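You operate a simulated robot arm through the tools that you are given. There is no shell and no other tool.

The job below is to be done with a simulated robot arm. You get a single attempt, and the scene is never put back.

## Task
Wrap the glossy round chocolate and put it in the small red drawer.
Fine: use the foil press, its slider as set; draw the press tray out again and close the drawer. Where these are worked on the way, their far stop is far enough and under half their travel is too little: press tray, small red drawer.

The check looks at the end state, three seconds after you hand in, the way a careful person would. Anything else that was tipped, shoved, dropped, spilled or broken makes it a failure.

## Robot
A 6-joint arm with a three-finger gripper, fixed in place. Base frame: the origin is at the foot of the arm, x ahead of it, y to its left, z up; the work surface is at about z = 800. Units: mm, rad, N and s.
Its first joint turns from -2.897 to 2.897 rad. Payload 4.89 kg.
The tool frame sits at the grasp point between the pads (the TCP): z along the fingers, y along the line on which they close. The tips reach 30 mm beyond it. The gripper opens to 164 mm. The gripper's body begins 125 mm behind the TCP.
Orientation is that of the tool frame in the base frame, as [roll, pitch, yaw] about the fixed x, y, z axes, in that order (R = Rz(yaw) Ry(pitch) Rx(roll)). With the fingers straight down and closing along the base's y, the tool's x points along the base's -x, its y along +y and its z along -z.

## Interface
- The arm moves only by the tool nudge_tool. Its argument "increments" is a list of rows, each a list of 7 numbers: the closure, from 0 (fully open) to 1 (shut), then the shift along the tool's x, y, z in mm, then the turn, a rotation vector about the tool's x, y, z in rad. In form: [[grip, x, y, z, rx, ry, rz], ...]. A call has 1 to 20 rows; each row is the pose to reach, as a shift and turn from the pose commanded when the call began, along the tool's axes at that moment. A row lasts 0.2 s, in which the tool goes at most 50 mm and 0.15 rad; a call with a longer step from one row to the next is refused whole, and so is a gripper value outside its range. Where a pose cannot be reached the arm comes as near as it can. A force on the tool above 60 N (or 10 N above the force at the start of the call, whichever is more), or a blocked arm, ends the call early, and 0.2 s more pass. Each finger travels about 108 mm/s and halts on what it meets, pressing with about 20 N; the grip force reading is that of the motor and also rises with nothing between the fingers. The clock runs only during rows and for 0.2 s after the last one: add rows that repeat a pose to give the fingers time. The reply holds the time, the measured pose of the TCP, the force on the tool along the base axes, the opening and the grip force, in the units named above and with some noise, with the torque about the TCP (base axes, N m) and any sound that the robot's microphone picked up.
- Cameras (640 x 400 px; columns grow to the right, rows downward): "scene" is fixed at [220.5, 650.2, 1362]; the picture's right is [-0.94, -0.34, 0.00], its down [-0.07, 0.19, -0.98] and it looks along [0.33, -0.92, -0.20] (base axes); focal length 339 px, centre (320, 200). "wrist" rides on the gripper at [76, -2, -152] in the tool frame; the picture's right is [0.02, 1.00, 0.00], its down [-0.88, 0.02, -0.47] and it looks along [-0.47, 0.01, 0.88] (tool axes); focal length 247 px, centre (320, 200). There is no depth. A picture from a camera that has moved, and an enlarged one, comes with that camera's place and axes in the base frame and with its lens.
- snapshot(camera): a new picture of that camera. No time passes.
- slide_trunk(by): slides the trunk up (or, below 0, down) by that many mm; the arm rides with it, the base frame stays. It gives what a move gives, with no picture.
- close_up(camera, box): a new picture of the part [left, top, right, bottom] of that camera's present view, enlarged. No time passes.
- sign_off(): hands the job in; it is judged then, once.

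Nothing tells you positions but the pictures and the camera data. Unless the task says otherwise, let go and move clear before handing in.

The tools are called after "Request:" by a JSON object that holds its "fn" and its "kwargs". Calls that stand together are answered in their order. nudge_tool: Moves the arm, as the interface text tells. Its arguments: {"type":"object","properties":{"increments":{"type":"array","items":{"type":"array","items":{"type":"number"}}}},"required":["increments"]} The other tools are called the same way: slide_trunk (by) slides the trunk up or down; snapshot (camera) takes a picture; close_up (camera, box) takes an enlarged picture of a part of a camera's view; sign_off () hands the job in.

At the start:

```text
clock: 0.0
tool_pos: [537.0, -491.9, 1207.0]
tcp_rot: [-3.141, 0.001, 3.141]
force: [-0.8, 0.5, -1.4]
wrist_torque: [-0.02, 0.01, -0.04]
gripper_width: 164.1
gripper_force: 0.0
trunk travel left (down, up): [-175.0, 215.0]
```

scene: 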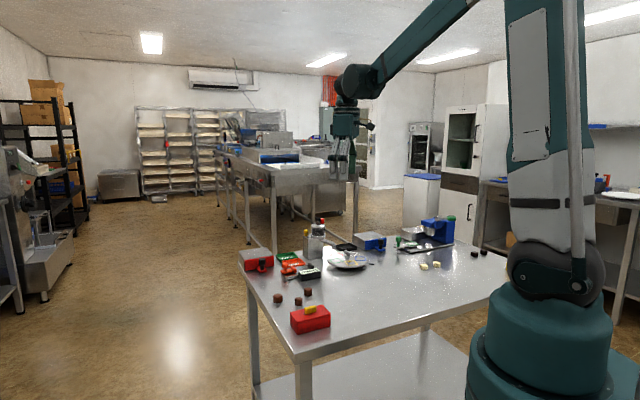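
wrist: 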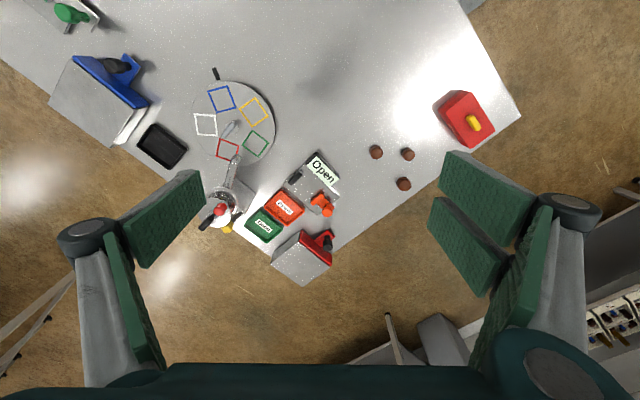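

I see a table with a red drawer box, a blue drawer box, a foil press, chocolates and other items. I'll take close-ups first to identify each one.

Request:
{"fn": "close_up", "kwargs": {"camera": "scene", "box": [220, 210, 380, 350]}}

Request:
{"fn": "close_up", "kwargs": {"camera": "scene", "box": [340, 200, 500, 300]}}

Request:
{"fn": "close_up", "kwargs": {"camera": "wrist", "box": [200, 130, 360, 300]}}

Request:
{"fn": "close_up", "kwargs": {"camera": "wrist", "box": [340, 70, 540, 220]}}

Request:
{"fn": "close_up", "kwargs": {"camera": "wrist", "box": [20, 0, 220, 180]}}

```text
2.86 times, centred on (300, 280) of scene
camera zoom: at [220.5, 650.2, 1362.0], right [-0.94, -0.34, 0.0], down [-0.07, 0.19, -0.98], along [0.33, -0.92, -0.2], focal length 970 px, centre (377, -29)
```

zoom: 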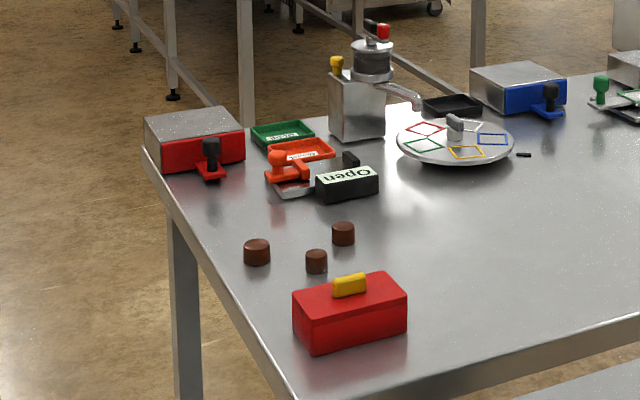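

```text
4.00 times, centred on (420, 250) of scene
camera zoom: at [220.5, 650.2, 1362.0], right [-0.94, -0.34, 0.0], down [-0.07, 0.19, -0.98], along [0.33, -0.92, -0.2], focal length 1357 px, centre (-80, 0)
```

zoom: 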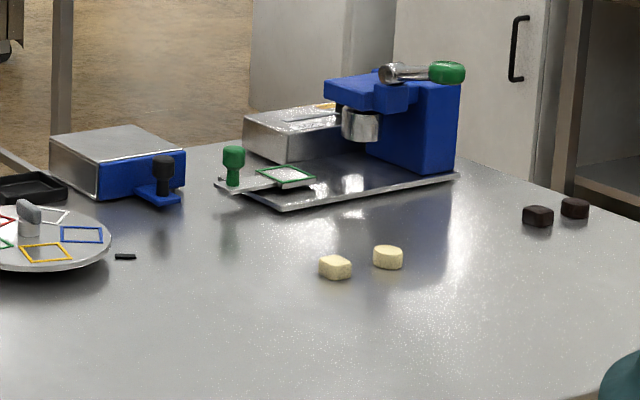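

```text
2.35 times, centred on (280, 215) of wrist
camera zoom: at [460.8, -493.2, 1358.3], right [-0.02, 1.0, 0.0], down [0.88, 0.02, 0.47], along [0.47, 0.01, -0.88], focal length 581 px, centre (414, 165)
```

zoom: 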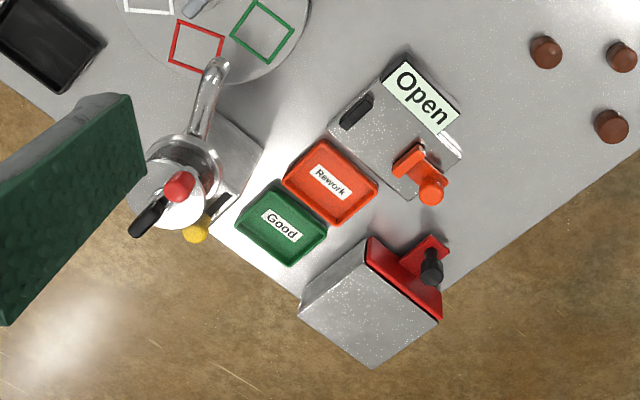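

```text
2.67 times, centred on (440, 145) of wrist
camera zoom: at [460.8, -493.2, 1358.3], right [-0.02, 1.0, 0.0], down [0.88, 0.02, 0.47], along [0.47, 0.01, -0.88], focal length 659 px, centre (0, 347)
```

zoom: 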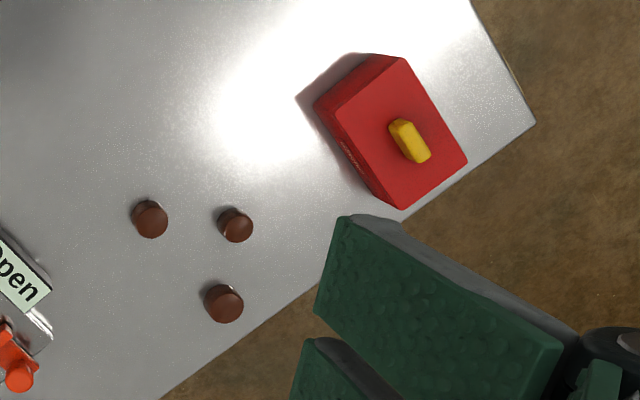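

```text
2.22 times, centred on (120, 90) of wrist
camera zoom: at [460.8, -493.2, 1358.3], right [-0.02, 1.0, 0.0], down [0.88, 0.02, 0.47], along [0.47, 0.01, -0.88], focal length 549 px, centre (764, 444)
```

zoom: 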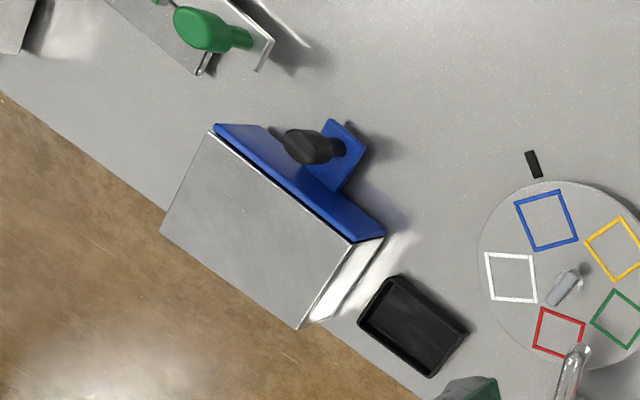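

The table has a blue foil press with a green-handled lever and a green-knob tray, a red drawer unit at the far corner, and three brown round chocolates. I'll move the wrist camera over the press for a closer look.

Request:
{"fn": "nudge_tool", "kwargs": {"increments": [[0, 32, -17.5, 0, 0, 0, 0.135], [0, 64, -35, 0, 0, 0, 0.27], [0, 96, -52.5, 0, 0, 0, 0.405], [0, 128, -70, 0, 0, 0, 0.54], [0, 160, -87.5, 0, 0, 0, 0.675], [0, 192, -105, 0, 0, 0, 0.81], [0, 224, -122.5, 0, 0, 0, 0.945], [0, 256, -140, 0, 0, 0, 1.08], [0, 287, -158, 0, 0, 0, 1.22]]}}

Request:
{"fn": "snapshot", "kwargs": {"camera": "wrist"}}

Request:
{"fn": "snapshot", "kwargs": {"camera": "scene"}}

```text
clock: 2.0
tool_pos: [248.5, -647.8, 1207.7]
tcp_rot: [3.141, 0.0, 1.921]
force: [1.0, 0.2, 0.7]
wrist_torque: [-0.08, 0.15, -0.01]
gripper_width: 164.1
gripper_force: 0.0
trunk travel left (down, up): [-175.0, 215.0]
```

```text
taken
camera wrist: at [222.0, -576.3, 1358.4], right [0.93, 0.36, 0.0], down [0.32, -0.82, 0.47], along [0.17, -0.44, -0.88], focal length 247 px, centre (320, 200)
```

wrist: 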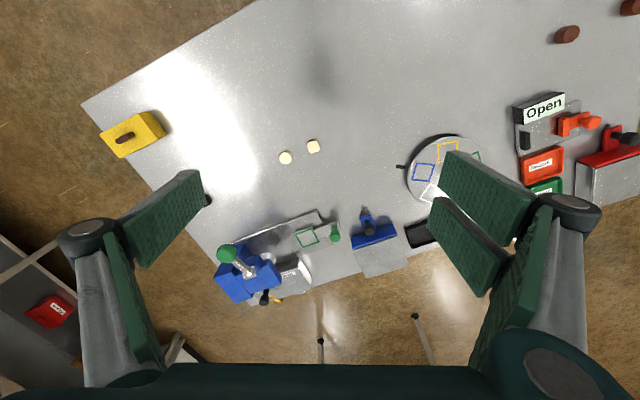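

```text
taken
```

scene: 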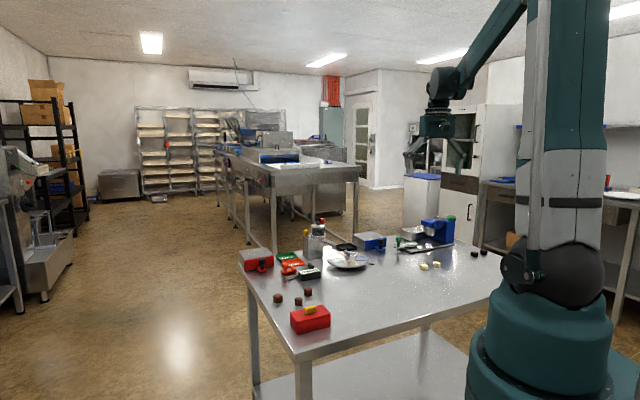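

I can now see the press from above. I'll zoom in on the details.

Request:
{"fn": "close_up", "kwargs": {"camera": "wrist", "box": [190, 180, 370, 320]}}

Request:
{"fn": "close_up", "kwargs": {"camera": "wrist", "box": [90, 90, 350, 220]}}

Request:
{"fn": "close_up", "kwargs": {"camera": "scene", "box": [390, 205, 500, 275]}}

Request:
{"fn": "close_up", "kwargs": {"camera": "scene", "box": [230, 270, 340, 340]}}

Request:
{"fn": "close_up", "kwargs": {"camera": "scene", "box": [230, 230, 340, 300]}}

```text
2.86 times, centred on (280, 250) of wrist
camera zoom: at [222.0, -576.3, 1358.4], right [0.93, 0.36, 0.0], down [0.32, -0.82, 0.47], along [0.17, -0.44, -0.88], focal length 706 px, centre (434, 57)
```

zoom: 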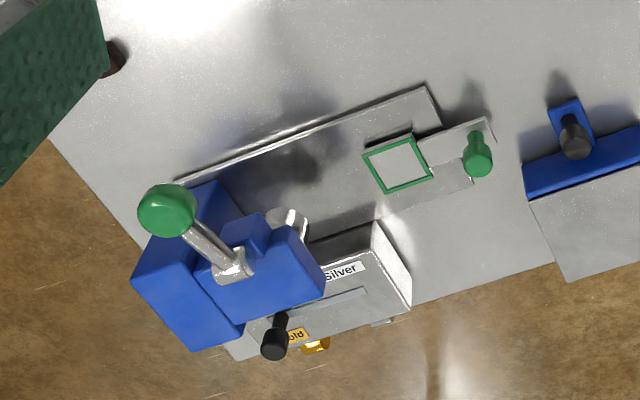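

```text
2.46 times, centred on (220, 155) of wrist
camera zoom: at [222.0, -576.3, 1358.4], right [0.93, 0.36, 0.0], down [0.32, -0.82, 0.47], along [0.17, -0.44, -0.88], focal length 608 px, centre (566, 311)
```

zoom: 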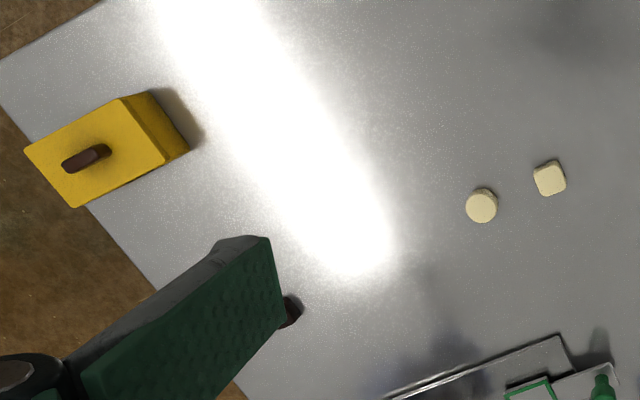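

```text
5.71 times, centred on (445, 240) of scene
camera zoom: at [220.5, 650.2, 1362.0], right [-0.94, -0.34, 0.0], down [-0.07, 0.19, -0.98], along [0.33, -0.92, -0.2], focal length 1939 px, centre (-394, -29)
```

zoom: 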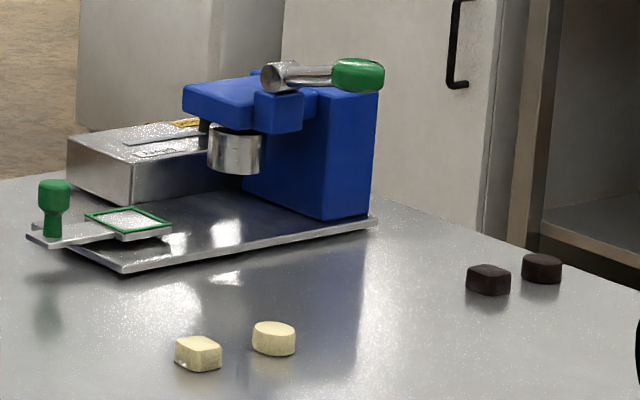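

```text
5.71 times, centred on (285, 305) of scene
camera zoom: at [220.5, 650.2, 1362.0], right [-0.94, -0.34, 0.0], down [-0.07, 0.19, -0.98], along [0.33, -0.92, -0.2], focal length 1939 px, centre (520, -400)
```

zoom: 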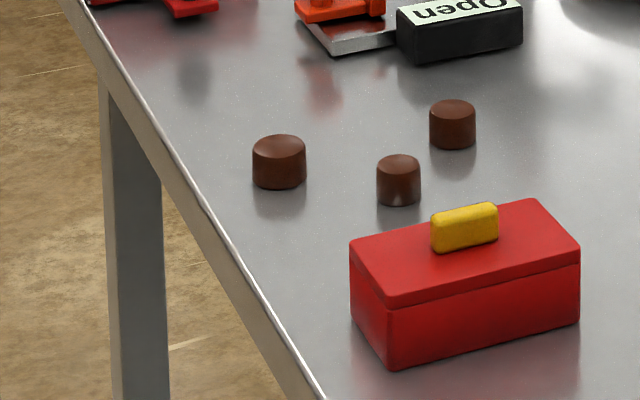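

```text
5.71 times, centred on (285, 265) of scene
camera zoom: at [220.5, 650.2, 1362.0], right [-0.94, -0.34, 0.0], down [-0.07, 0.19, -0.98], along [0.33, -0.92, -0.2], focal length 1939 px, centre (520, -171)
```

zoom: 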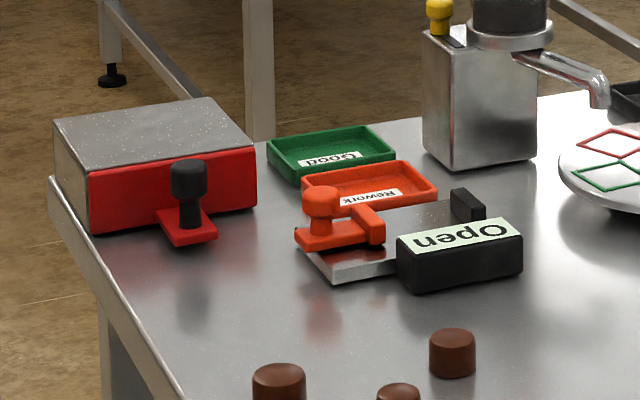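

The press has a silver/gold foil selector, which I'll leave alone. Next I'll move the camera close to the brown round chocolates to see which one is glossy.

Request:
{"fn": "nudge_tool", "kwargs": {"increments": [[0, 15, 41.5, 17, 0, 0, -0.065], [0, 30, 83, 34, 0, 0, -0.13], [0, 44.5, 124.5, 52, 0, 0, -0.196], [0, 59, 166, 69, 0, 0, -0.26], [0, 74, 207, 86, 0, 0, -0.327], [0, 89, 249, 103, 0, 0, -0.39], [0, 104, 290, 120, 0, 0, -0.458], [0, 119, 332, 138, 0, 0, -0.523], [0, 133, 373, 155, 0, 0, -0.589], [0, 148, 415, 172, 0, 0, -0.654], [0, 163, 456, 190, 0, 0, -0.72], [0, 178, 498, 207, 0, 0, -0.785]]}}

Request:
{"fn": "snapshot", "kwargs": {"camera": "wrist"}}

Request:
{"fn": "close_up", "kwargs": {"camera": "wrist", "box": [220, 120, 420, 260]}}

```text
clock: 4.6
tool_pos: [655.8, -313.8, 999.0]
tcp_rot: [-3.14, 0.001, 2.707]
force: [-2.8, -0.4, 0.7]
wrist_torque: [0.09, -0.25, 0.0]
gripper_width: 163.9
gripper_force: 0.0
trunk travel left (down, up): [-175.0, 215.0]
```

```text
taken
camera wrist: at [584.6, -283.6, 1150.3], right [0.4, 0.92, 0.0], down [0.81, -0.35, 0.47], along [0.43, -0.19, -0.88], focal length 247 px, centre (320, 200)
```

wrist: 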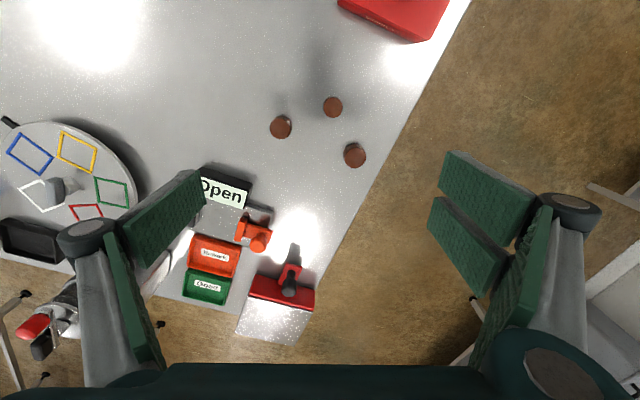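

```text
2.86 times, centred on (320, 190) of wrist
camera zoom: at [584.6, -283.6, 1150.3], right [0.4, 0.92, 0.0], down [0.81, -0.35, 0.47], along [0.43, -0.19, -0.88], focal length 706 px, centre (320, 229)
```

zoom: 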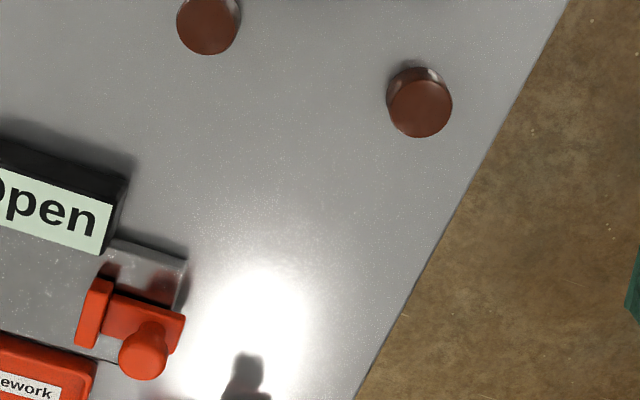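

Request:
{"fn": "close_up", "kwargs": {"camera": "wrist", "box": [260, 85, 380, 175]}}

Request:
{"fn": "close_up", "kwargs": {"camera": "scene", "box": [265, 280, 325, 315]}}

Request:
{"fn": "close_up", "kwargs": {"camera": "scene", "box": [410, 240, 500, 280]}}

```text
4.44 times, centred on (320, 130) of wrist
camera zoom: at [584.6, -283.6, 1150.3], right [0.4, 0.92, 0.0], down [0.81, -0.35, 0.47], along [0.43, -0.19, -0.88], focal length 1098 px, centre (320, 511)
```

zoom: 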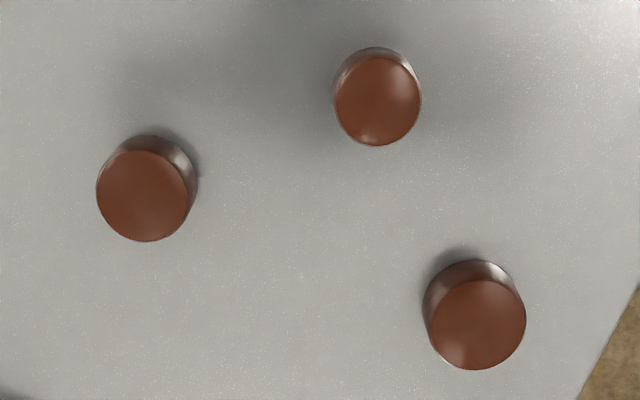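

```text
10.67 times, centred on (295, 298) of scene
camera zoom: at [220.5, 650.2, 1362.0], right [-0.94, -0.34, 0.0], down [-0.07, 0.19, -0.98], along [0.33, -0.92, -0.2], focal length 3620 px, centre (587, -840)
```

zoom: 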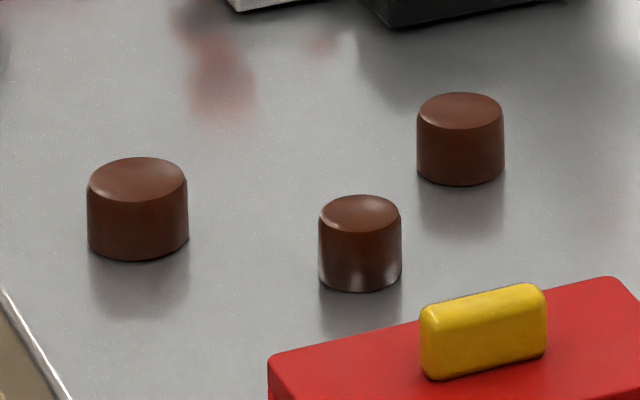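

```text
7.11 times, centred on (455, 260) of scene
camera zoom: at [220.5, 650.2, 1362.0], right [-0.94, -0.34, 0.0], down [-0.07, 0.19, -0.98], along [0.33, -0.92, -0.2], focal length 2413 px, centre (-640, -227)
```

zoom: 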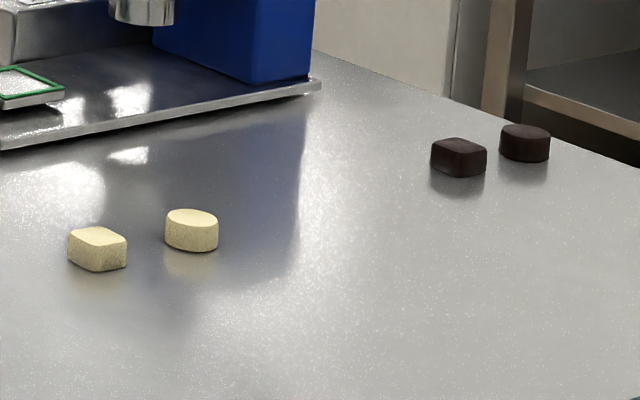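

The three brown pieces differ in size. Before choosing, I'll check the surface finish of the white and dark pieces on the other side of the table.

Request:
{"fn": "nudge_tool", "kwargs": {"increments": [[0, 10, -45, 0, 0, 0, 0.07], [0, 20, -90, 0, 0, 0, 0.14], [0, 40, -133, 0, 0, 0, 0.21], [0, 60, -176, 0, 0, 0, 0.28], [0, 80, -219, 0, 0, 0, 0.35], [0, 103, -262, 0, 0, 0, 0.42], [0, 130, -303, 0, 0, 0, 0.49], [0, 157, -343, 0, 0, 0, 0.56], [0, 184, -383, 0, 0, 0, 0.63], [0, 210, -421, 0, 0, 0, 0.7], [0, 224, -465, 0, 0, 0, 0.77], [0, 224, -510, 0, 0, 0, 0.84]]}}

Request:
{"fn": "snapshot", "kwargs": {"camera": "wrist"}}

```text
clock: 7.2
tool_pos: [236.6, -676.7, 1002.0]
tcp_rot: [-3.141, 0.001, 1.864]
force: [0.3, 1.4, 1.0]
wrist_torque: [-0.23, 0.03, 0.0]
gripper_width: 164.2
gripper_force: 0.1
trunk travel left (down, up): [-175.0, 215.0]
```

```text
taken
camera wrist: at [213.6, -604.0, 1152.8], right [0.95, 0.31, 0.0], down [0.27, -0.84, 0.47], along [0.15, -0.45, -0.88], focal length 247 px, centre (320, 200)
```

wrist: 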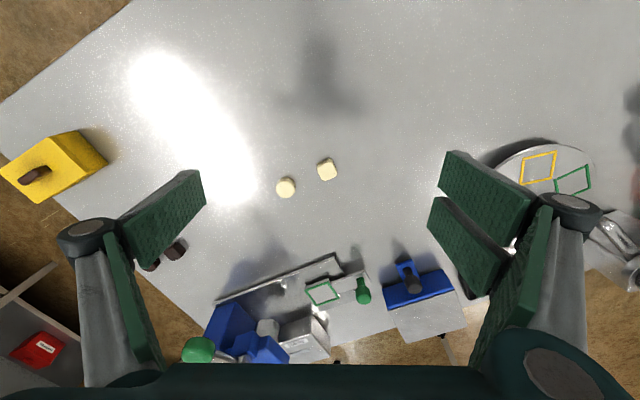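

Request:
{"fn": "close_up", "kwargs": {"camera": "wrist", "box": [240, 130, 370, 220]}}

Request:
{"fn": "close_up", "kwargs": {"camera": "wrist", "box": [130, 225, 210, 285]}}

Request:
{"fn": "close_up", "kwargs": {"camera": "wrist", "box": [170, 240, 400, 400]}}

Request:
{"fn": "nudge_tool", "kwargs": {"increments": [[0, 0, -45, 0, 0, 0, 0.1], [0, 0, -90, 0, 0, 0, 0.2], [0, 0, -135, 0, 0, 0, 0.3], [0, 0, -180, 0, 0, 0, 0.4]]}}

Request:
{"fn": "snapshot", "kwargs": {"camera": "wrist"}}

```text
4.44 times, centred on (305, 175) of wrist
camera zoom: at [213.6, -604.0, 1152.8], right [0.95, 0.31, 0.0], down [0.27, -0.84, 0.47], along [0.15, -0.45, -0.88], focal length 1098 px, centre (387, 311)
```

zoom: 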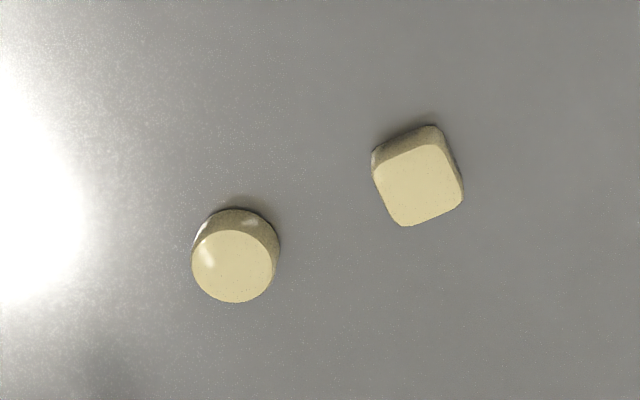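

```text
6.67 times, centred on (170, 255) of wrist
camera zoom: at [213.6, -604.0, 1152.8], right [0.95, 0.31, 0.0], down [0.27, -0.84, 0.47], along [0.15, -0.45, -0.88], focal length 1646 px, centre (1320, -167)
```

zoom: 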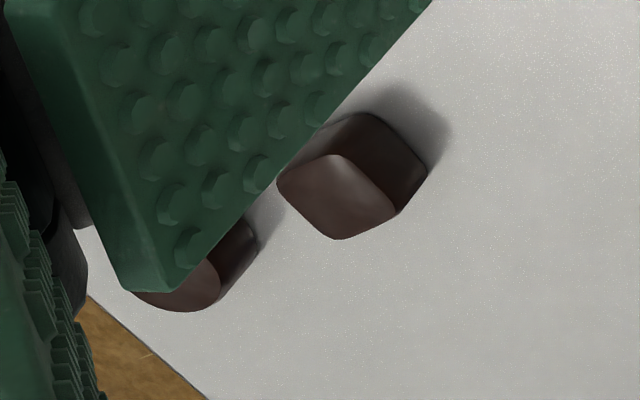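

```text
2.50 times, centred on (285, 320) of wrist
camera zoom: at [213.6, -604.0, 1152.8], right [0.95, 0.31, 0.0], down [0.27, -0.84, 0.47], along [0.15, -0.45, -0.88], focal length 617 px, centre (408, -100)
```

zoom: 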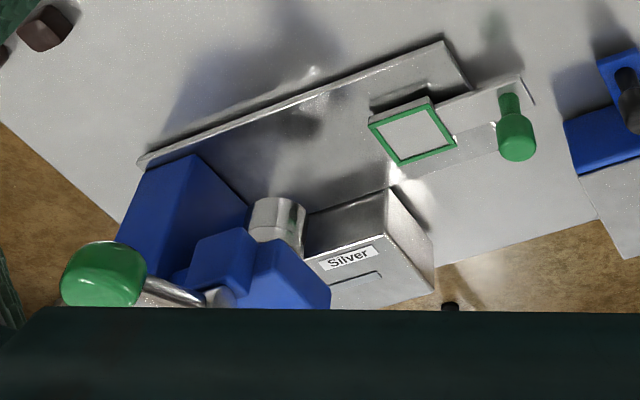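

```text
clock: 8.2
tool_pos: [67.8, -730.6, 1000.3]
tcp_rot: [-3.141, 0.0, 1.467]
force: [1.5, 0.9, 0.1]
wrist_torque: [-0.09, 0.24, 0.01]
gripper_width: 163.7
gripper_force: 0.1
trunk travel left (down, up): [-175.0, 215.0]
```

```text
taken
camera wrist: at [74.5, -655.3, 1151.6], right [1.0, -0.08, 0.0], down [-0.07, -0.88, 0.47], along [-0.04, -0.47, -0.88], focal length 247 px, centre (320, 200)
```

wrist: 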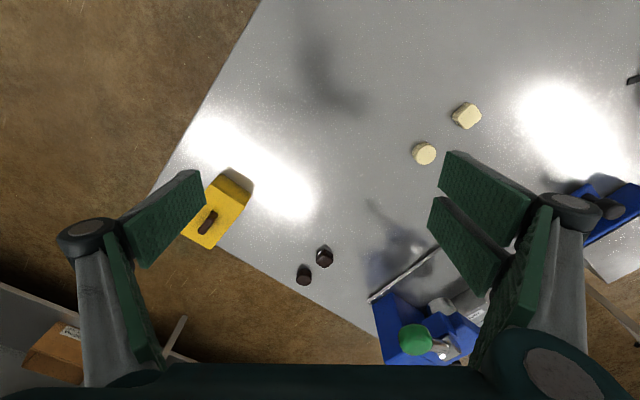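

Request:
{"fn": "close_up", "kwargs": {"camera": "wrist", "box": [280, 230, 350, 300]}}

Request:
{"fn": "close_up", "kwargs": {"camera": "wrist", "box": [400, 90, 500, 175]}}

Request:
{"fn": "close_up", "kwargs": {"camera": "wrist", "box": [350, 220, 510, 380]}}

Request:
{"fn": "close_up", "kwargs": {"camera": "wrist", "box": [170, 150, 270, 260]}}

```text
5.71 times, centred on (315, 265) of wrist
camera zoom: at [74.5, -655.3, 1151.6], right [1.0, -0.08, 0.0], down [-0.07, -0.88, 0.47], along [-0.04, -0.47, -0.88], focal length 1411 px, centre (349, -171)
```

zoom: 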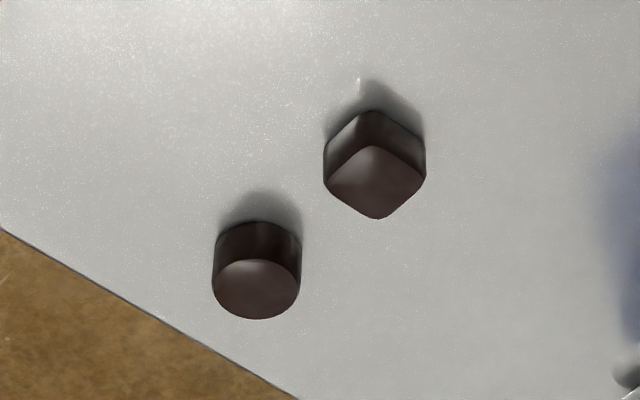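

```text
4.71 times, centred on (450, 132) of wrist
camera zoom: at [74.5, -655.3, 1151.6], right [1.0, -0.08, 0.0], down [-0.07, -0.88, 0.47], along [-0.04, -0.47, -0.88], focal length 1162 px, centre (-292, 518)
```

zoom: 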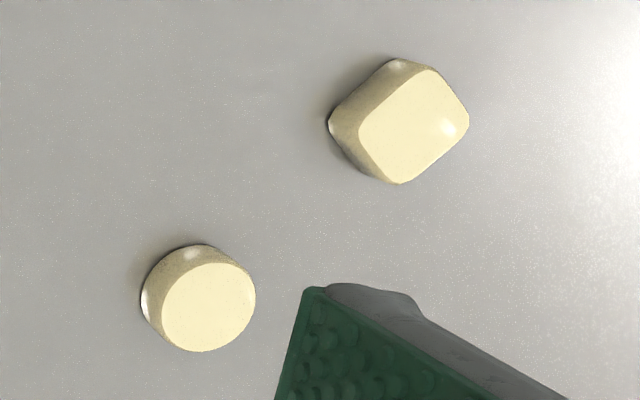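

```text
2.50 times, centred on (430, 300) of wrist
camera zoom: at [74.5, -655.3, 1151.6], right [1.0, -0.08, 0.0], down [-0.07, -0.88, 0.47], along [-0.04, -0.47, -0.88], focal length 617 px, centre (45, -50)
```

zoom: 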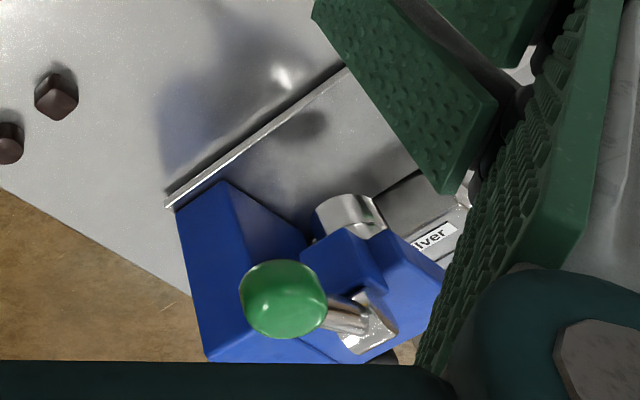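

```text
3.64 times, centred on (220, 205) of wrist
camera zoom: at [74.5, -655.3, 1151.6], right [1.0, -0.08, 0.0], down [-0.07, -0.88, 0.47], along [-0.04, -0.47, -0.88], focal length 898 px, centre (684, 182)
```

zoom: 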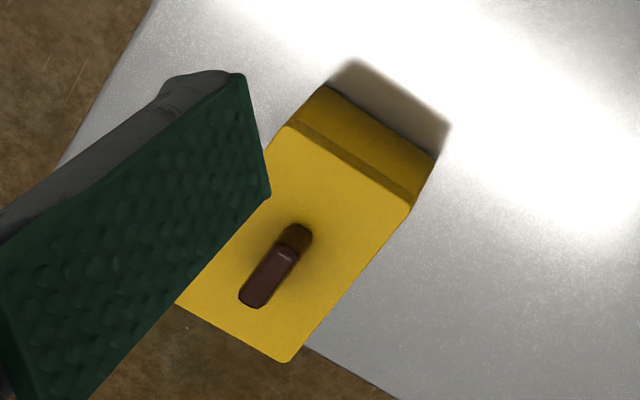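

The white pair looks glossy, with sharp highlights, and the dark pair looks matte. I'll look at the browns again with the lamp's glare falling on them to compare their finish.

Request:
{"fn": "nudge_tool", "kwargs": {"increments": [[0, 37.9, 25.7, 0, 0, 0, -0.086], [0, 75.9, 51.3, 0, 0, 0, -0.172], [0, 113.8, 77, 0, 0, 0, -0.258], [0, 151.7, 102.7, 0, 0, 0, -0.344], [0, 189.7, 128.3, 0, 0, 0, -0.43], [0, 227.6, 154, 0, 0, 0, -0.516], [0, 265.5, 179.7, 0, 0, 0, -0.602], [0, 303.5, 205.3, 0, 0, 0, -0.688], [0, 341.4, 231, 0, 0, 0, -0.774], [0, 379.3, 256.7, 0, 0, 0, -0.86], [0, 417.3, 282.3, 0, 0, 0, -0.946], [0, 455.2, 308, 0, 0, 0, -1.032], [0, 493.1, 333.7, 0, 0, 0, -1.118], [0, 531.1, 359.3, 0, 0, 0, -1.204], [0, 569, 385, 0, 0, 0, -1.29]]}}

Request:
{"fn": "snapshot", "kwargs": {"camera": "wrist"}}

```text
clock: 11.4
tool_pos: [505.7, -204.5, 1001.6]
tcp_rot: [-3.141, 0.0, 2.758]
force: [-1.4, -0.5, 0.0]
wrist_torque: [0.15, -0.11, -0.01]
gripper_width: 164.2
gripper_force: 0.1
trunk travel left (down, up): [-175.0, 215.0]
```

```text
taken
camera wrist: at [436.6, -177.9, 1152.3], right [0.35, 0.94, 0.0], down [0.82, -0.31, 0.47], along [0.44, -0.17, -0.88], focal length 247 px, centre (320, 200)
```

wrist: 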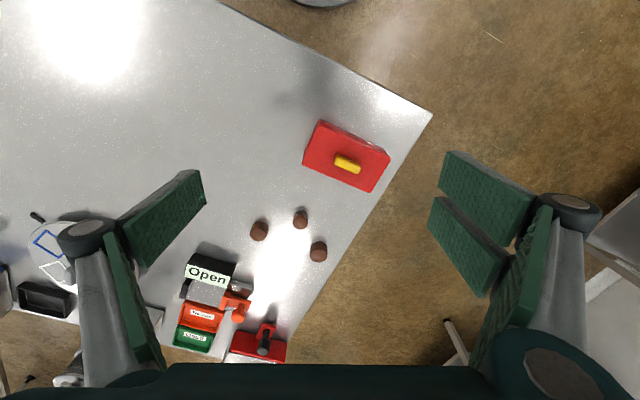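

Request:
{"fn": "close_up", "kwargs": {"camera": "wrist", "box": [235, 195, 345, 275]}}

Request:
{"fn": "close_up", "kwargs": {"camera": "wrist", "box": [290, 110, 400, 200]}}

Request:
{"fn": "close_up", "kwargs": {"camera": "wrist", "box": [160, 240, 300, 365]}}

Request:
{"fn": "snapshot", "kwargs": {"camera": "scene"}}

```text
5.00 times, centred on (290, 235) of wrist
camera zoom: at [436.6, -177.9, 1152.3], right [0.35, 0.94, 0.0], down [0.82, -0.31, 0.47], along [0.44, -0.17, -0.88], focal length 1235 px, centre (470, 25)
```

zoom: 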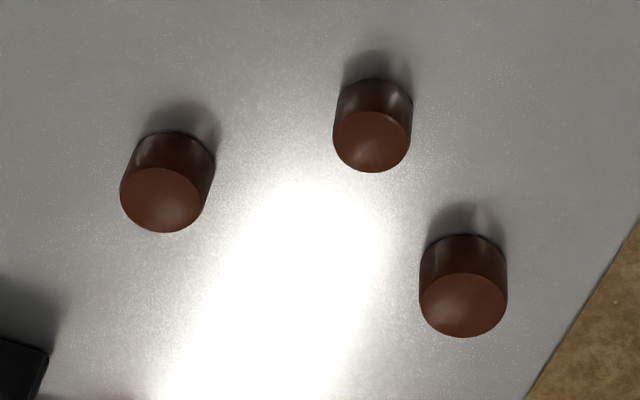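

```text
4.44 times, centred on (345, 155) of wrist
camera zoom: at [436.6, -177.9, 1152.3], right [0.35, 0.94, 0.0], down [0.82, -0.31, 0.47], along [0.44, -0.17, -0.88], focal length 1098 px, centre (209, 400)
```

zoom: 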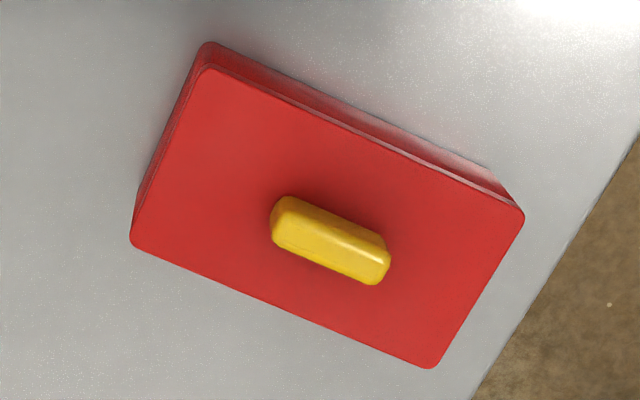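

```text
3.20 times, centred on (230, 302) of wrist
camera zoom: at [436.6, -177.9, 1152.3], right [0.35, 0.94, 0.0], down [0.82, -0.31, 0.47], along [0.44, -0.17, -0.88], focal length 790 px, centre (608, -128)
```

zoom: 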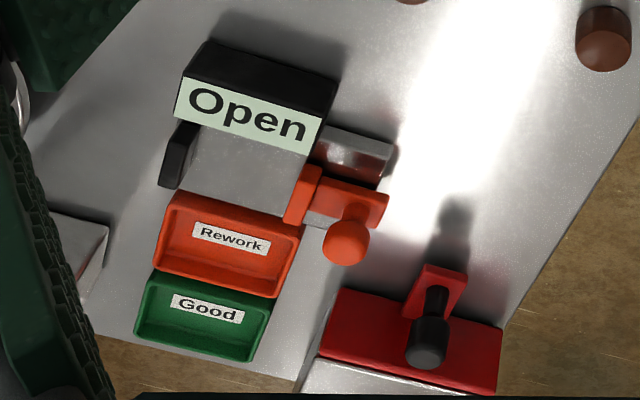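

```text
taken
```

scene: 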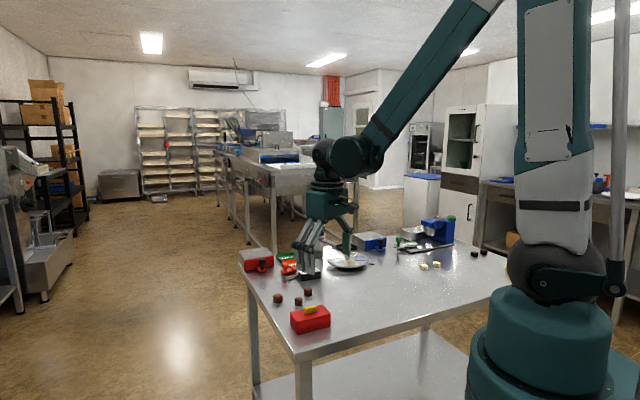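

All three browns share the same satin finish and differ only in size, so they belong to the "Open" gauge. That leaves the white round piece as the glossy round one. Next I'll study the press up close.

Request:
{"fn": "nudge_tool", "kwargs": {"increments": [[0, -3.1, -46.8, 0, 0, 0, 0.064], [0, -6.2, -93.7, 0, 0, 0, 0.128], [0, -9.3, -140.5, 0, 0, 0, 0.192], [0, -12.3, -187.3, 0, 0, 0, 0.256], [0, -15.4, -234, 0, 0, 0, 0.32], [0, -18.5, -281, 0, 0, 0, 0.384], [0, -21.6, -328, 0, 0, 0, 0.448], [0, -24.7, -375, 0, 0, 0, 0.512], [0, -27.8, -421, 0, 0, 0, 0.576], [0, -30.8, -468, 0, 0, 0, 0.64], [0, -33.9, -515, 0, 0, 0, 0.704], [0, -37, -562, 0, 0, 0, 0.768]]}}

Request:
{"fn": "snapshot", "kwargs": {"camera": "wrist"}}

Request:
{"fn": "close_up", "kwargs": {"camera": "wrist", "box": [200, 200, 440, 370]}}

```text
clock: 14.0
tool_pos: [330.4, -742.0, 998.5]
tcp_rot: [3.142, 0.001, 1.987]
force: [0.4, 2.2, 1.3]
wrist_torque: [-0.28, 0.1, 0.0]
gripper_width: 164.2
gripper_force: 0.0
trunk travel left (down, up): [-175.0, 215.0]
```

```text
taken
camera wrist: at [299.4, -673.4, 1149.5], right [0.91, 0.42, 0.0], down [0.37, -0.8, 0.47], along [0.2, -0.43, -0.88], focal length 247 px, centre (320, 200)
```

wrist: 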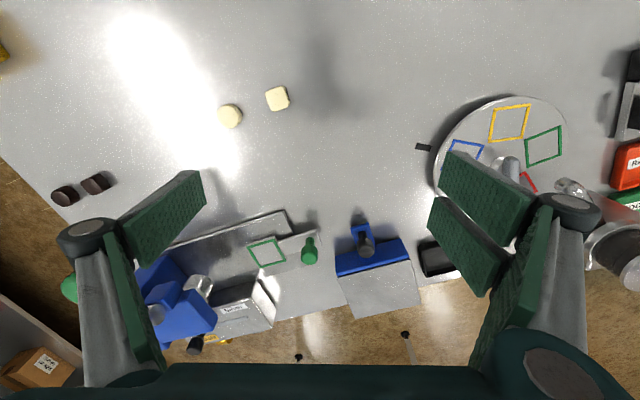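

```text
2.35 times, centred on (320, 285) of wrist
camera zoom: at [299.4, -673.4, 1149.5], right [0.91, 0.42, 0.0], down [0.37, -0.8, 0.47], along [0.2, -0.43, -0.88], focal length 581 px, centre (320, 0)
```

zoom: 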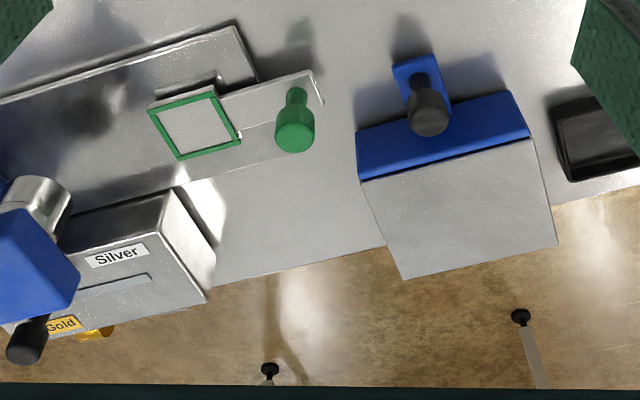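

The press runs diagonally, with its tray sliding toward the table's far corner. I'll centre the camera on the press to see its lever and pivot clearly.

Request:
{"fn": "nudge_tool", "kwargs": {"increments": [[0, 6, -38, -13, 0, 0, 0.082], [0, 12, -77, -26, 0, 0, 0.164], [0, 18, -115, -39, 0, 0, 0.246], [0, 24, -153, -52, 0, 0, 0.329], [0, 24, -153, -52, 0, 0, 0.329]]}}

Request:
{"fn": "snapshot", "kwargs": {"camera": "wrist"}}

Request:
{"fn": "close_up", "kwargs": {"camera": "wrist", "box": [210, 180, 430, 370]}}

```text
clock: 15.2
tool_pos: [181.1, -781.1, 1052.0]
tcp_rot: [-3.142, -0.001, 1.659]
force: [-0.2, -0.7, -0.4]
wrist_torque: [-0.01, -0.04, 0.03]
gripper_width: 164.0
gripper_force: 0.1
trunk travel left (down, up): [-175.0, 215.0]
```

```text
taken
camera wrist: at [173.9, -705.2, 1203.2], right [0.99, 0.11, 0.0], down [0.1, -0.88, 0.47], along [0.05, -0.47, -0.88], focal length 247 px, centre (320, 200)
```

wrist: 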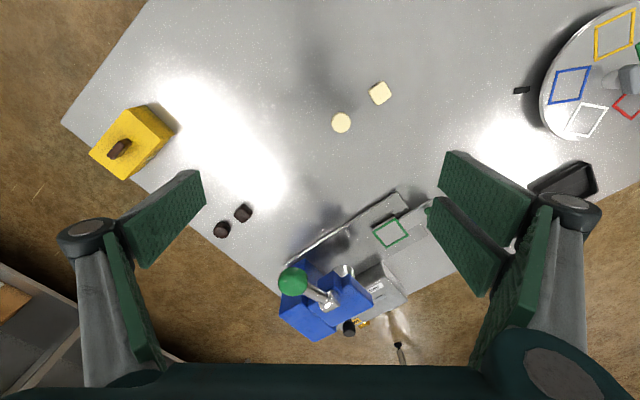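

```text
2.11 times, centred on (320, 275) of wrist
camera zoom: at [173.9, -705.2, 1203.2], right [0.99, 0.11, 0.0], down [0.1, -0.88, 0.47], along [0.05, -0.47, -0.88], focal length 520 px, centre (320, 42)
```

zoom: 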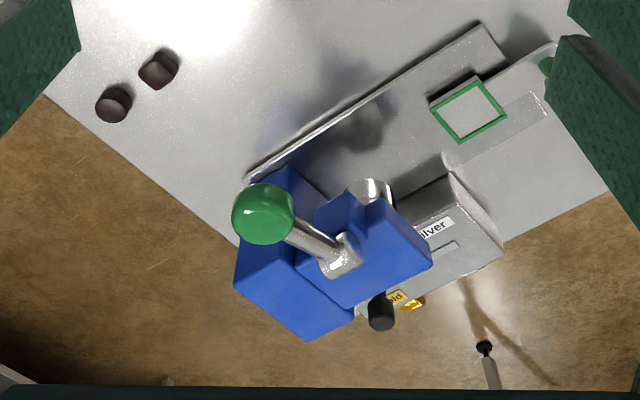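

Request:
{"fn": "close_up", "kwargs": {"camera": "scene", "box": [415, 210, 463, 250]}}

Request:
{"fn": "close_up", "kwargs": {"camera": "wrist", "box": [270, 220, 390, 350]}}

Request:
{"fn": "close_up", "kwargs": {"camera": "scene", "box": [390, 225, 440, 265]}}

```text
10.00 times, centred on (439, 230) of scene
camera zoom: at [220.5, 650.2, 1362.0], right [-0.94, -0.34, 0.0], down [-0.07, 0.19, -0.98], along [0.33, -0.92, -0.2], focal length 3394 px, centre (-870, -100)
```

zoom: 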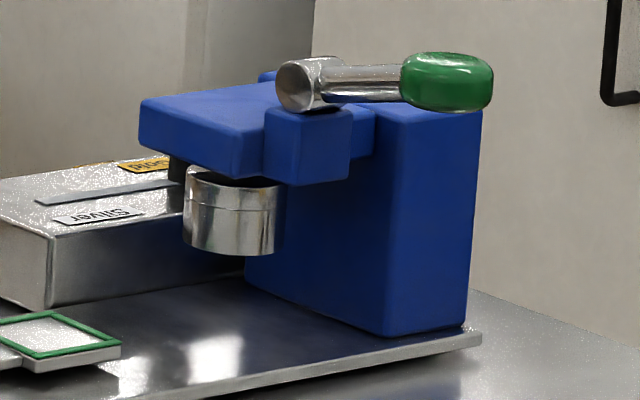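

```text
3.08 times, centred on (330, 285) of wrist
camera zoom: at [173.9, -705.2, 1203.2], right [0.99, 0.11, 0.0], down [0.1, -0.88, 0.47], along [0.05, -0.47, -0.88], focal length 760 px, centre (289, -62)
```

zoom: 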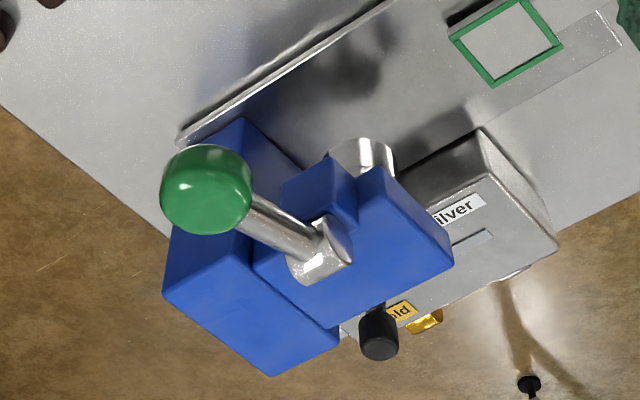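

```text
10.00 times, centred on (415, 245) of scene
camera zoom: at [220.5, 650.2, 1362.0], right [-0.94, -0.34, 0.0], down [-0.07, 0.19, -0.98], along [0.33, -0.92, -0.2], focal length 3394 px, centre (-630, -250)
```

zoom: 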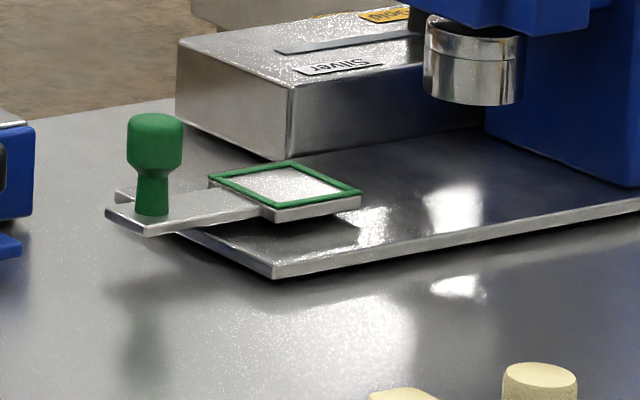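

The lever pivots on a horizontal axis along the press and its green grip swings down on the near side. Now I'll go above the white round chocolate, partly close the gripper and refine its position.

Request:
{"fn": "nudge_tool", "kwargs": {"increments": [[0.2, 1.4, 11, 37, 0, 0, 0.12], [0.4, 2.8, 22, 74, 0, 0, 0.24], [0.55, 4.2, 32.5, 112, 0, 0, 0.359], [0.55, 4.2, 32.5, 112, 0, 0, 0.359], [0.55, 4.2, 32.5, 112, 0, 0, 0.359]]}}

Request:
{"fn": "snapshot", "kwargs": {"camera": "wrist"}}

Request:
{"fn": "close_up", "kwargs": {"camera": "wrist", "box": [240, 90, 400, 210]}}

```text
clock: 16.4
tool_pos: [213.7, -772.0, 940.5]
tcp_rot: [-3.141, 0.001, 1.301]
force: [-0.2, -0.7, 0.3]
wrist_torque: [0.06, 0.05, 0.0]
gripper_width: 74.0
gripper_force: 0.0
trunk travel left (down, up): [-175.0, 215.0]
```

```text
taken
camera wrist: at [233.7, -698.5, 1091.9], right [0.97, -0.25, 0.0], down [-0.22, -0.85, 0.47], along [-0.12, -0.46, -0.88], focal length 247 px, centre (320, 200)
```

wrist: 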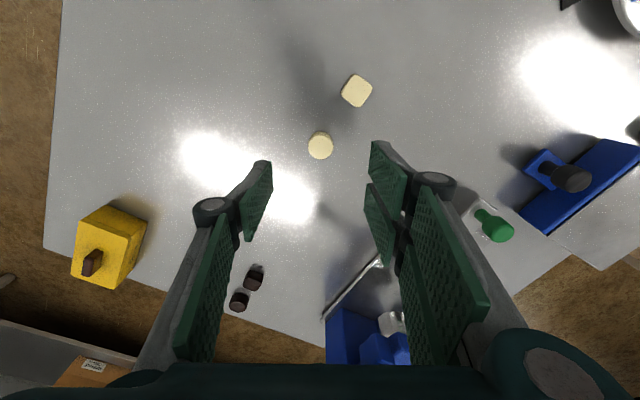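

```text
3.33 times, centred on (320, 150) of wrist
camera zoom: at [233.7, -698.5, 1091.9], right [0.97, -0.25, 0.0], down [-0.22, -0.85, 0.47], along [-0.12, -0.46, -0.88], focal length 823 px, centre (320, 367)
```

zoom: 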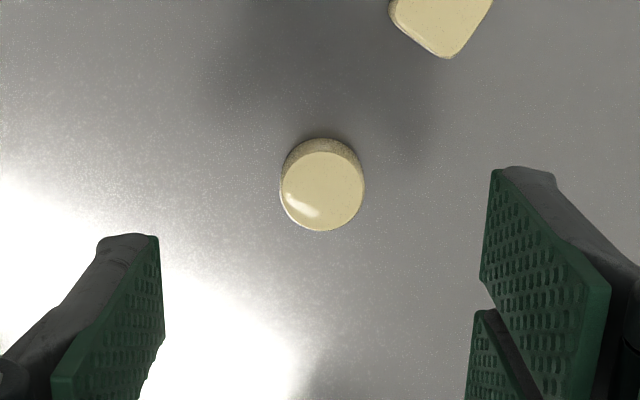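

The white round piece shows a sharp lamp reflection, so it's glossy, and it sits almost exactly under the tool. I'll descend around it.

Request:
{"fn": "nudge_tool", "kwargs": {"increments": [[0.55, -1, 0.3, 40, 0, 0, 0], [0.62, -2, 0.5, 80, 0, 0, 0], [0.65, -2, 0.5, 98, 0, 0, 0], [0.65, -2, 0.5, 105, 0, 0, 0], [0.65, -2, 0.5, 105, 0, 0, 0]]}}

Request:
{"fn": "snapshot", "kwargs": {"camera": "wrist"}}

Request:
{"fn": "close_up", "kwargs": {"camera": "scene", "box": [390, 220, 470, 280]}}

```text
clock: 17.6
tool_pos: [214.7, -775.7, 835.4]
tcp_rot: [3.141, 0.0, 1.3]
force: [0.0, -0.5, 0.2]
wrist_torque: [0.09, 0.0, 0.02]
gripper_width: 57.5
gripper_force: 0.0
trunk travel left (down, up): [-175.0, 215.0]
```

```text
taken
camera wrist: at [233.0, -701.5, 987.1], right [0.97, -0.25, 0.0], down [-0.22, -0.85, 0.47], along [-0.12, -0.46, -0.88], focal length 247 px, centre (320, 200)
```

wrist: 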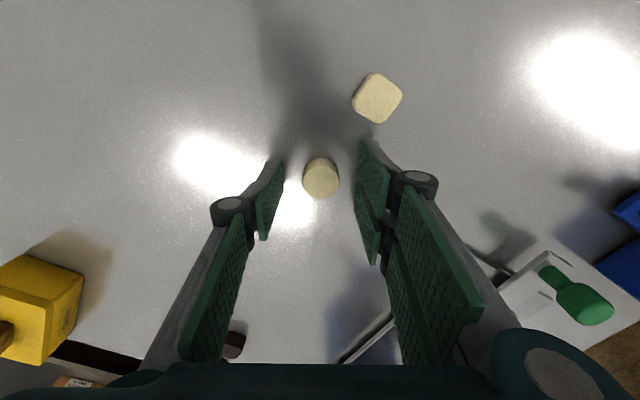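

```text
6.67 times, centred on (430, 250) of scene
camera zoom: at [220.5, 650.2, 1362.0], right [-0.94, -0.34, 0.0], down [-0.07, 0.19, -0.98], along [0.33, -0.92, -0.2], focal length 2262 px, centre (-413, -133)
```

zoom: 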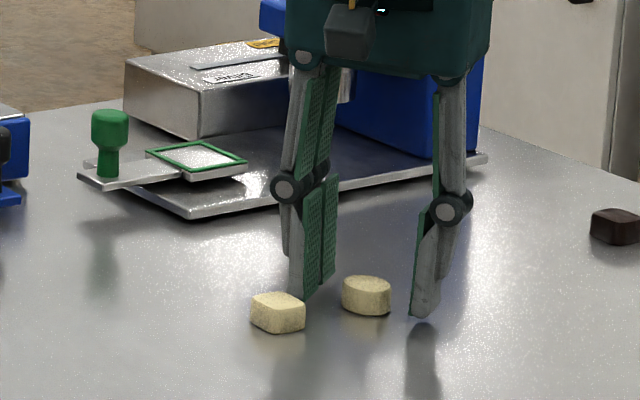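

The fingers straddle the chocolate cleanly with the square piece clear. I'll lower 2 mm and close.

Request:
{"fn": "nudge_tool", "kwargs": {"increments": [[0.65, 0, 0, 2, 0, 0, 0], [0.75, 0, 0, 2, 0, 0, 0], [0.85, 0, 0, 2, 0, 0, 0], [0.95, 0, 0, 2, 0, 0, 0], [0.95, 0, 0, 2, 0, 0, 0], [0.95, 0, 0, 2, 0, 0, 0]]}}

Request:
{"fn": "snapshot", "kwargs": {"camera": "wrist"}}

```text
clock: 19.0
tool_pos: [213.8, -776.1, 834.7]
tcp_rot: [-3.141, 0.001, 1.3]
force: [0.5, -0.2, 0.7]
wrist_torque: [0.01, -0.02, -0.03]
gripper_width: 27.8
gripper_force: 20.0
trunk travel left (down, up): [-175.0, 215.0]
```

```text
taken
camera wrist: at [233.2, -701.8, 984.6], right [0.97, -0.25, 0.0], down [-0.22, -0.85, 0.47], along [-0.12, -0.46, -0.88], focal length 247 px, centre (320, 200)
```

wrist: 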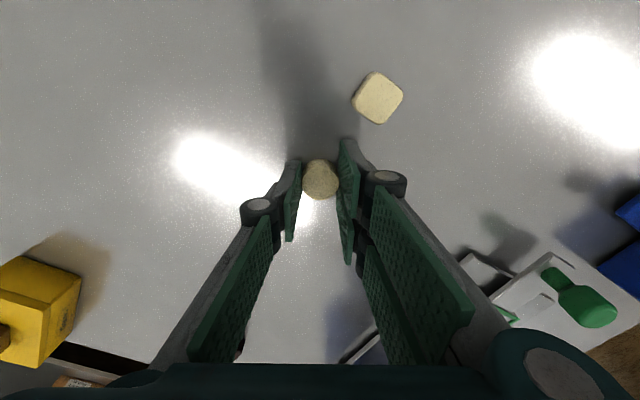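

The chocolate is gripped at 27.8 mm wide. I'll lift it, turn the tool to line up with the tray and take a look at the tray.

Request:
{"fn": "nudge_tool", "kwargs": {"increments": [[0.95, 0, 0, -40, 0, 0, 0], [0.95, 0, 0, -80, 0, 0, 0], [0.95, 0, 0, -115, 0, 0, 0], [0.95, -6, 11.6, -115, 0, 0, -0.132], [0.95, -12, 23.2, -115, 0, 0, -0.264], [0.95, -19, 34.9, -115, 0, 0, -0.396], [0.95, -25, 46.5, -115, 0, 0, -0.528], [0.95, -32, 58, -115, 0, 0, -0.66], [0.95, -38, 70, -115, 0, 0, -0.792], [0.95, -45, 81, -115, 0, 0, -0.924], [0.95, -51, 93, -115, 0, 0, -1.056], [0.95, -51, 93, -115, 0, 0, -1.056]]}}

Request:
{"fn": "snapshot", "kwargs": {"camera": "wrist"}}

Request:
{"fn": "snapshot", "kwargs": {"camera": "scene"}}

```text
clock: 21.6
tool_pos: [290.3, -849.9, 947.3]
tcp_rot: [3.141, 0.0, 2.358]
force: [-0.6, 1.1, -0.6]
wrist_torque: [0.03, -0.02, -0.01]
gripper_width: 27.8
gripper_force: 19.8
trunk travel left (down, up): [-175.0, 215.0]
```

```text
taken
camera wrist: at [235.7, -796.9, 1099.5], right [0.69, 0.72, 0.0], down [0.64, -0.61, 0.47], along [0.34, -0.33, -0.88], focal length 247 px, centre (320, 200)
```

wrist: 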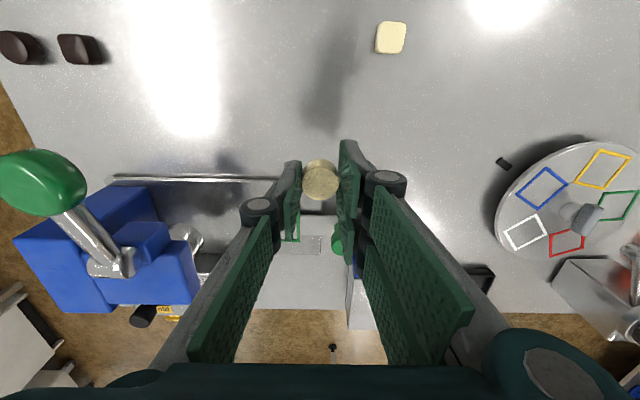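

```text
taken
```

scene: 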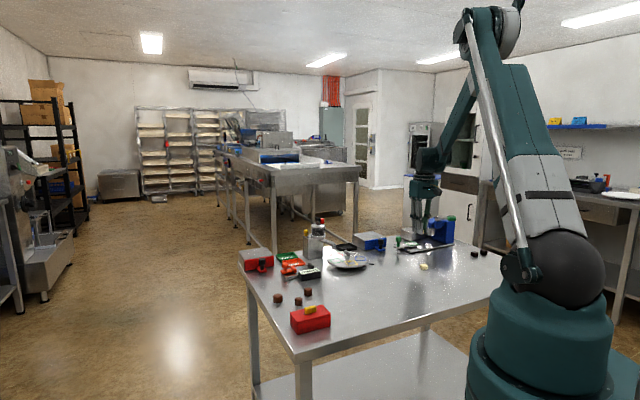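

The tray's green frame is centred near (334, -957) with its surface at about z 826, just beyond the nominal straight-down reach. I'll test whether the arm reaches above it while still high up.

Request:
{"fn": "nudge_tool", "kwargs": {"increments": [[0.95, -36, -15, 0, 0, 0, 0], [0.95, -72, -30, 0, 0, 0, 0], [0.95, -107, -44.5, 0, 0, 0, 0], [0.95, -107, -44.5, 0, 0, 0, 0]]}}

Request:
{"fn": "snapshot", "kwargs": {"camera": "wrist"}}

Request:
{"fn": "close_up", "kwargs": {"camera": "scene", "box": [380, 170, 480, 260]}}

```text
clock: 22.6
tool_pos: [333.8, -955.6, 946.9]
tcp_rot: [3.142, 0.0, 2.356]
force: [-0.2, -1.3, -0.6]
wrist_torque: [0.12, 0.04, -0.02]
gripper_width: 27.9
gripper_force: 19.8
trunk travel left (down, up): [-175.0, 215.0]
```

```text
taken
camera wrist: at [278.8, -903.6, 1098.4], right [0.69, 0.72, 0.0], down [0.64, -0.61, 0.47], along [0.34, -0.33, -0.88], focal length 247 px, centre (320, 200)
```

wrist: 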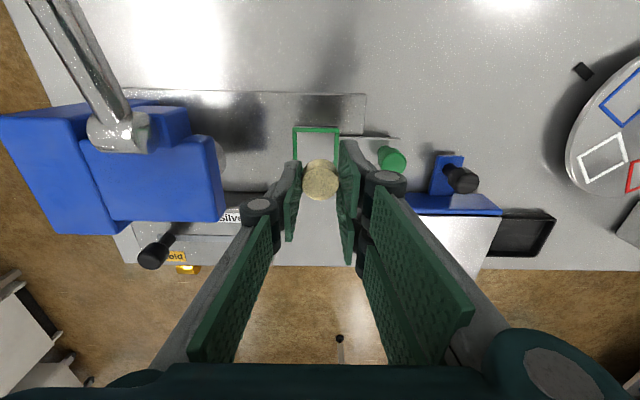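

```text
4.44 times, centred on (430, 215) of scene
camera zoom: at [220.5, 650.2, 1362.0], right [-0.94, -0.34, 0.0], down [-0.07, 0.19, -0.98], along [0.33, -0.92, -0.2], focal length 1508 px, centre (-169, 133)
```

zoom: 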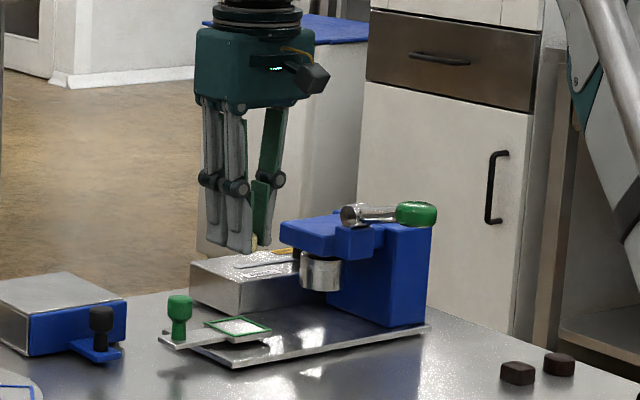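

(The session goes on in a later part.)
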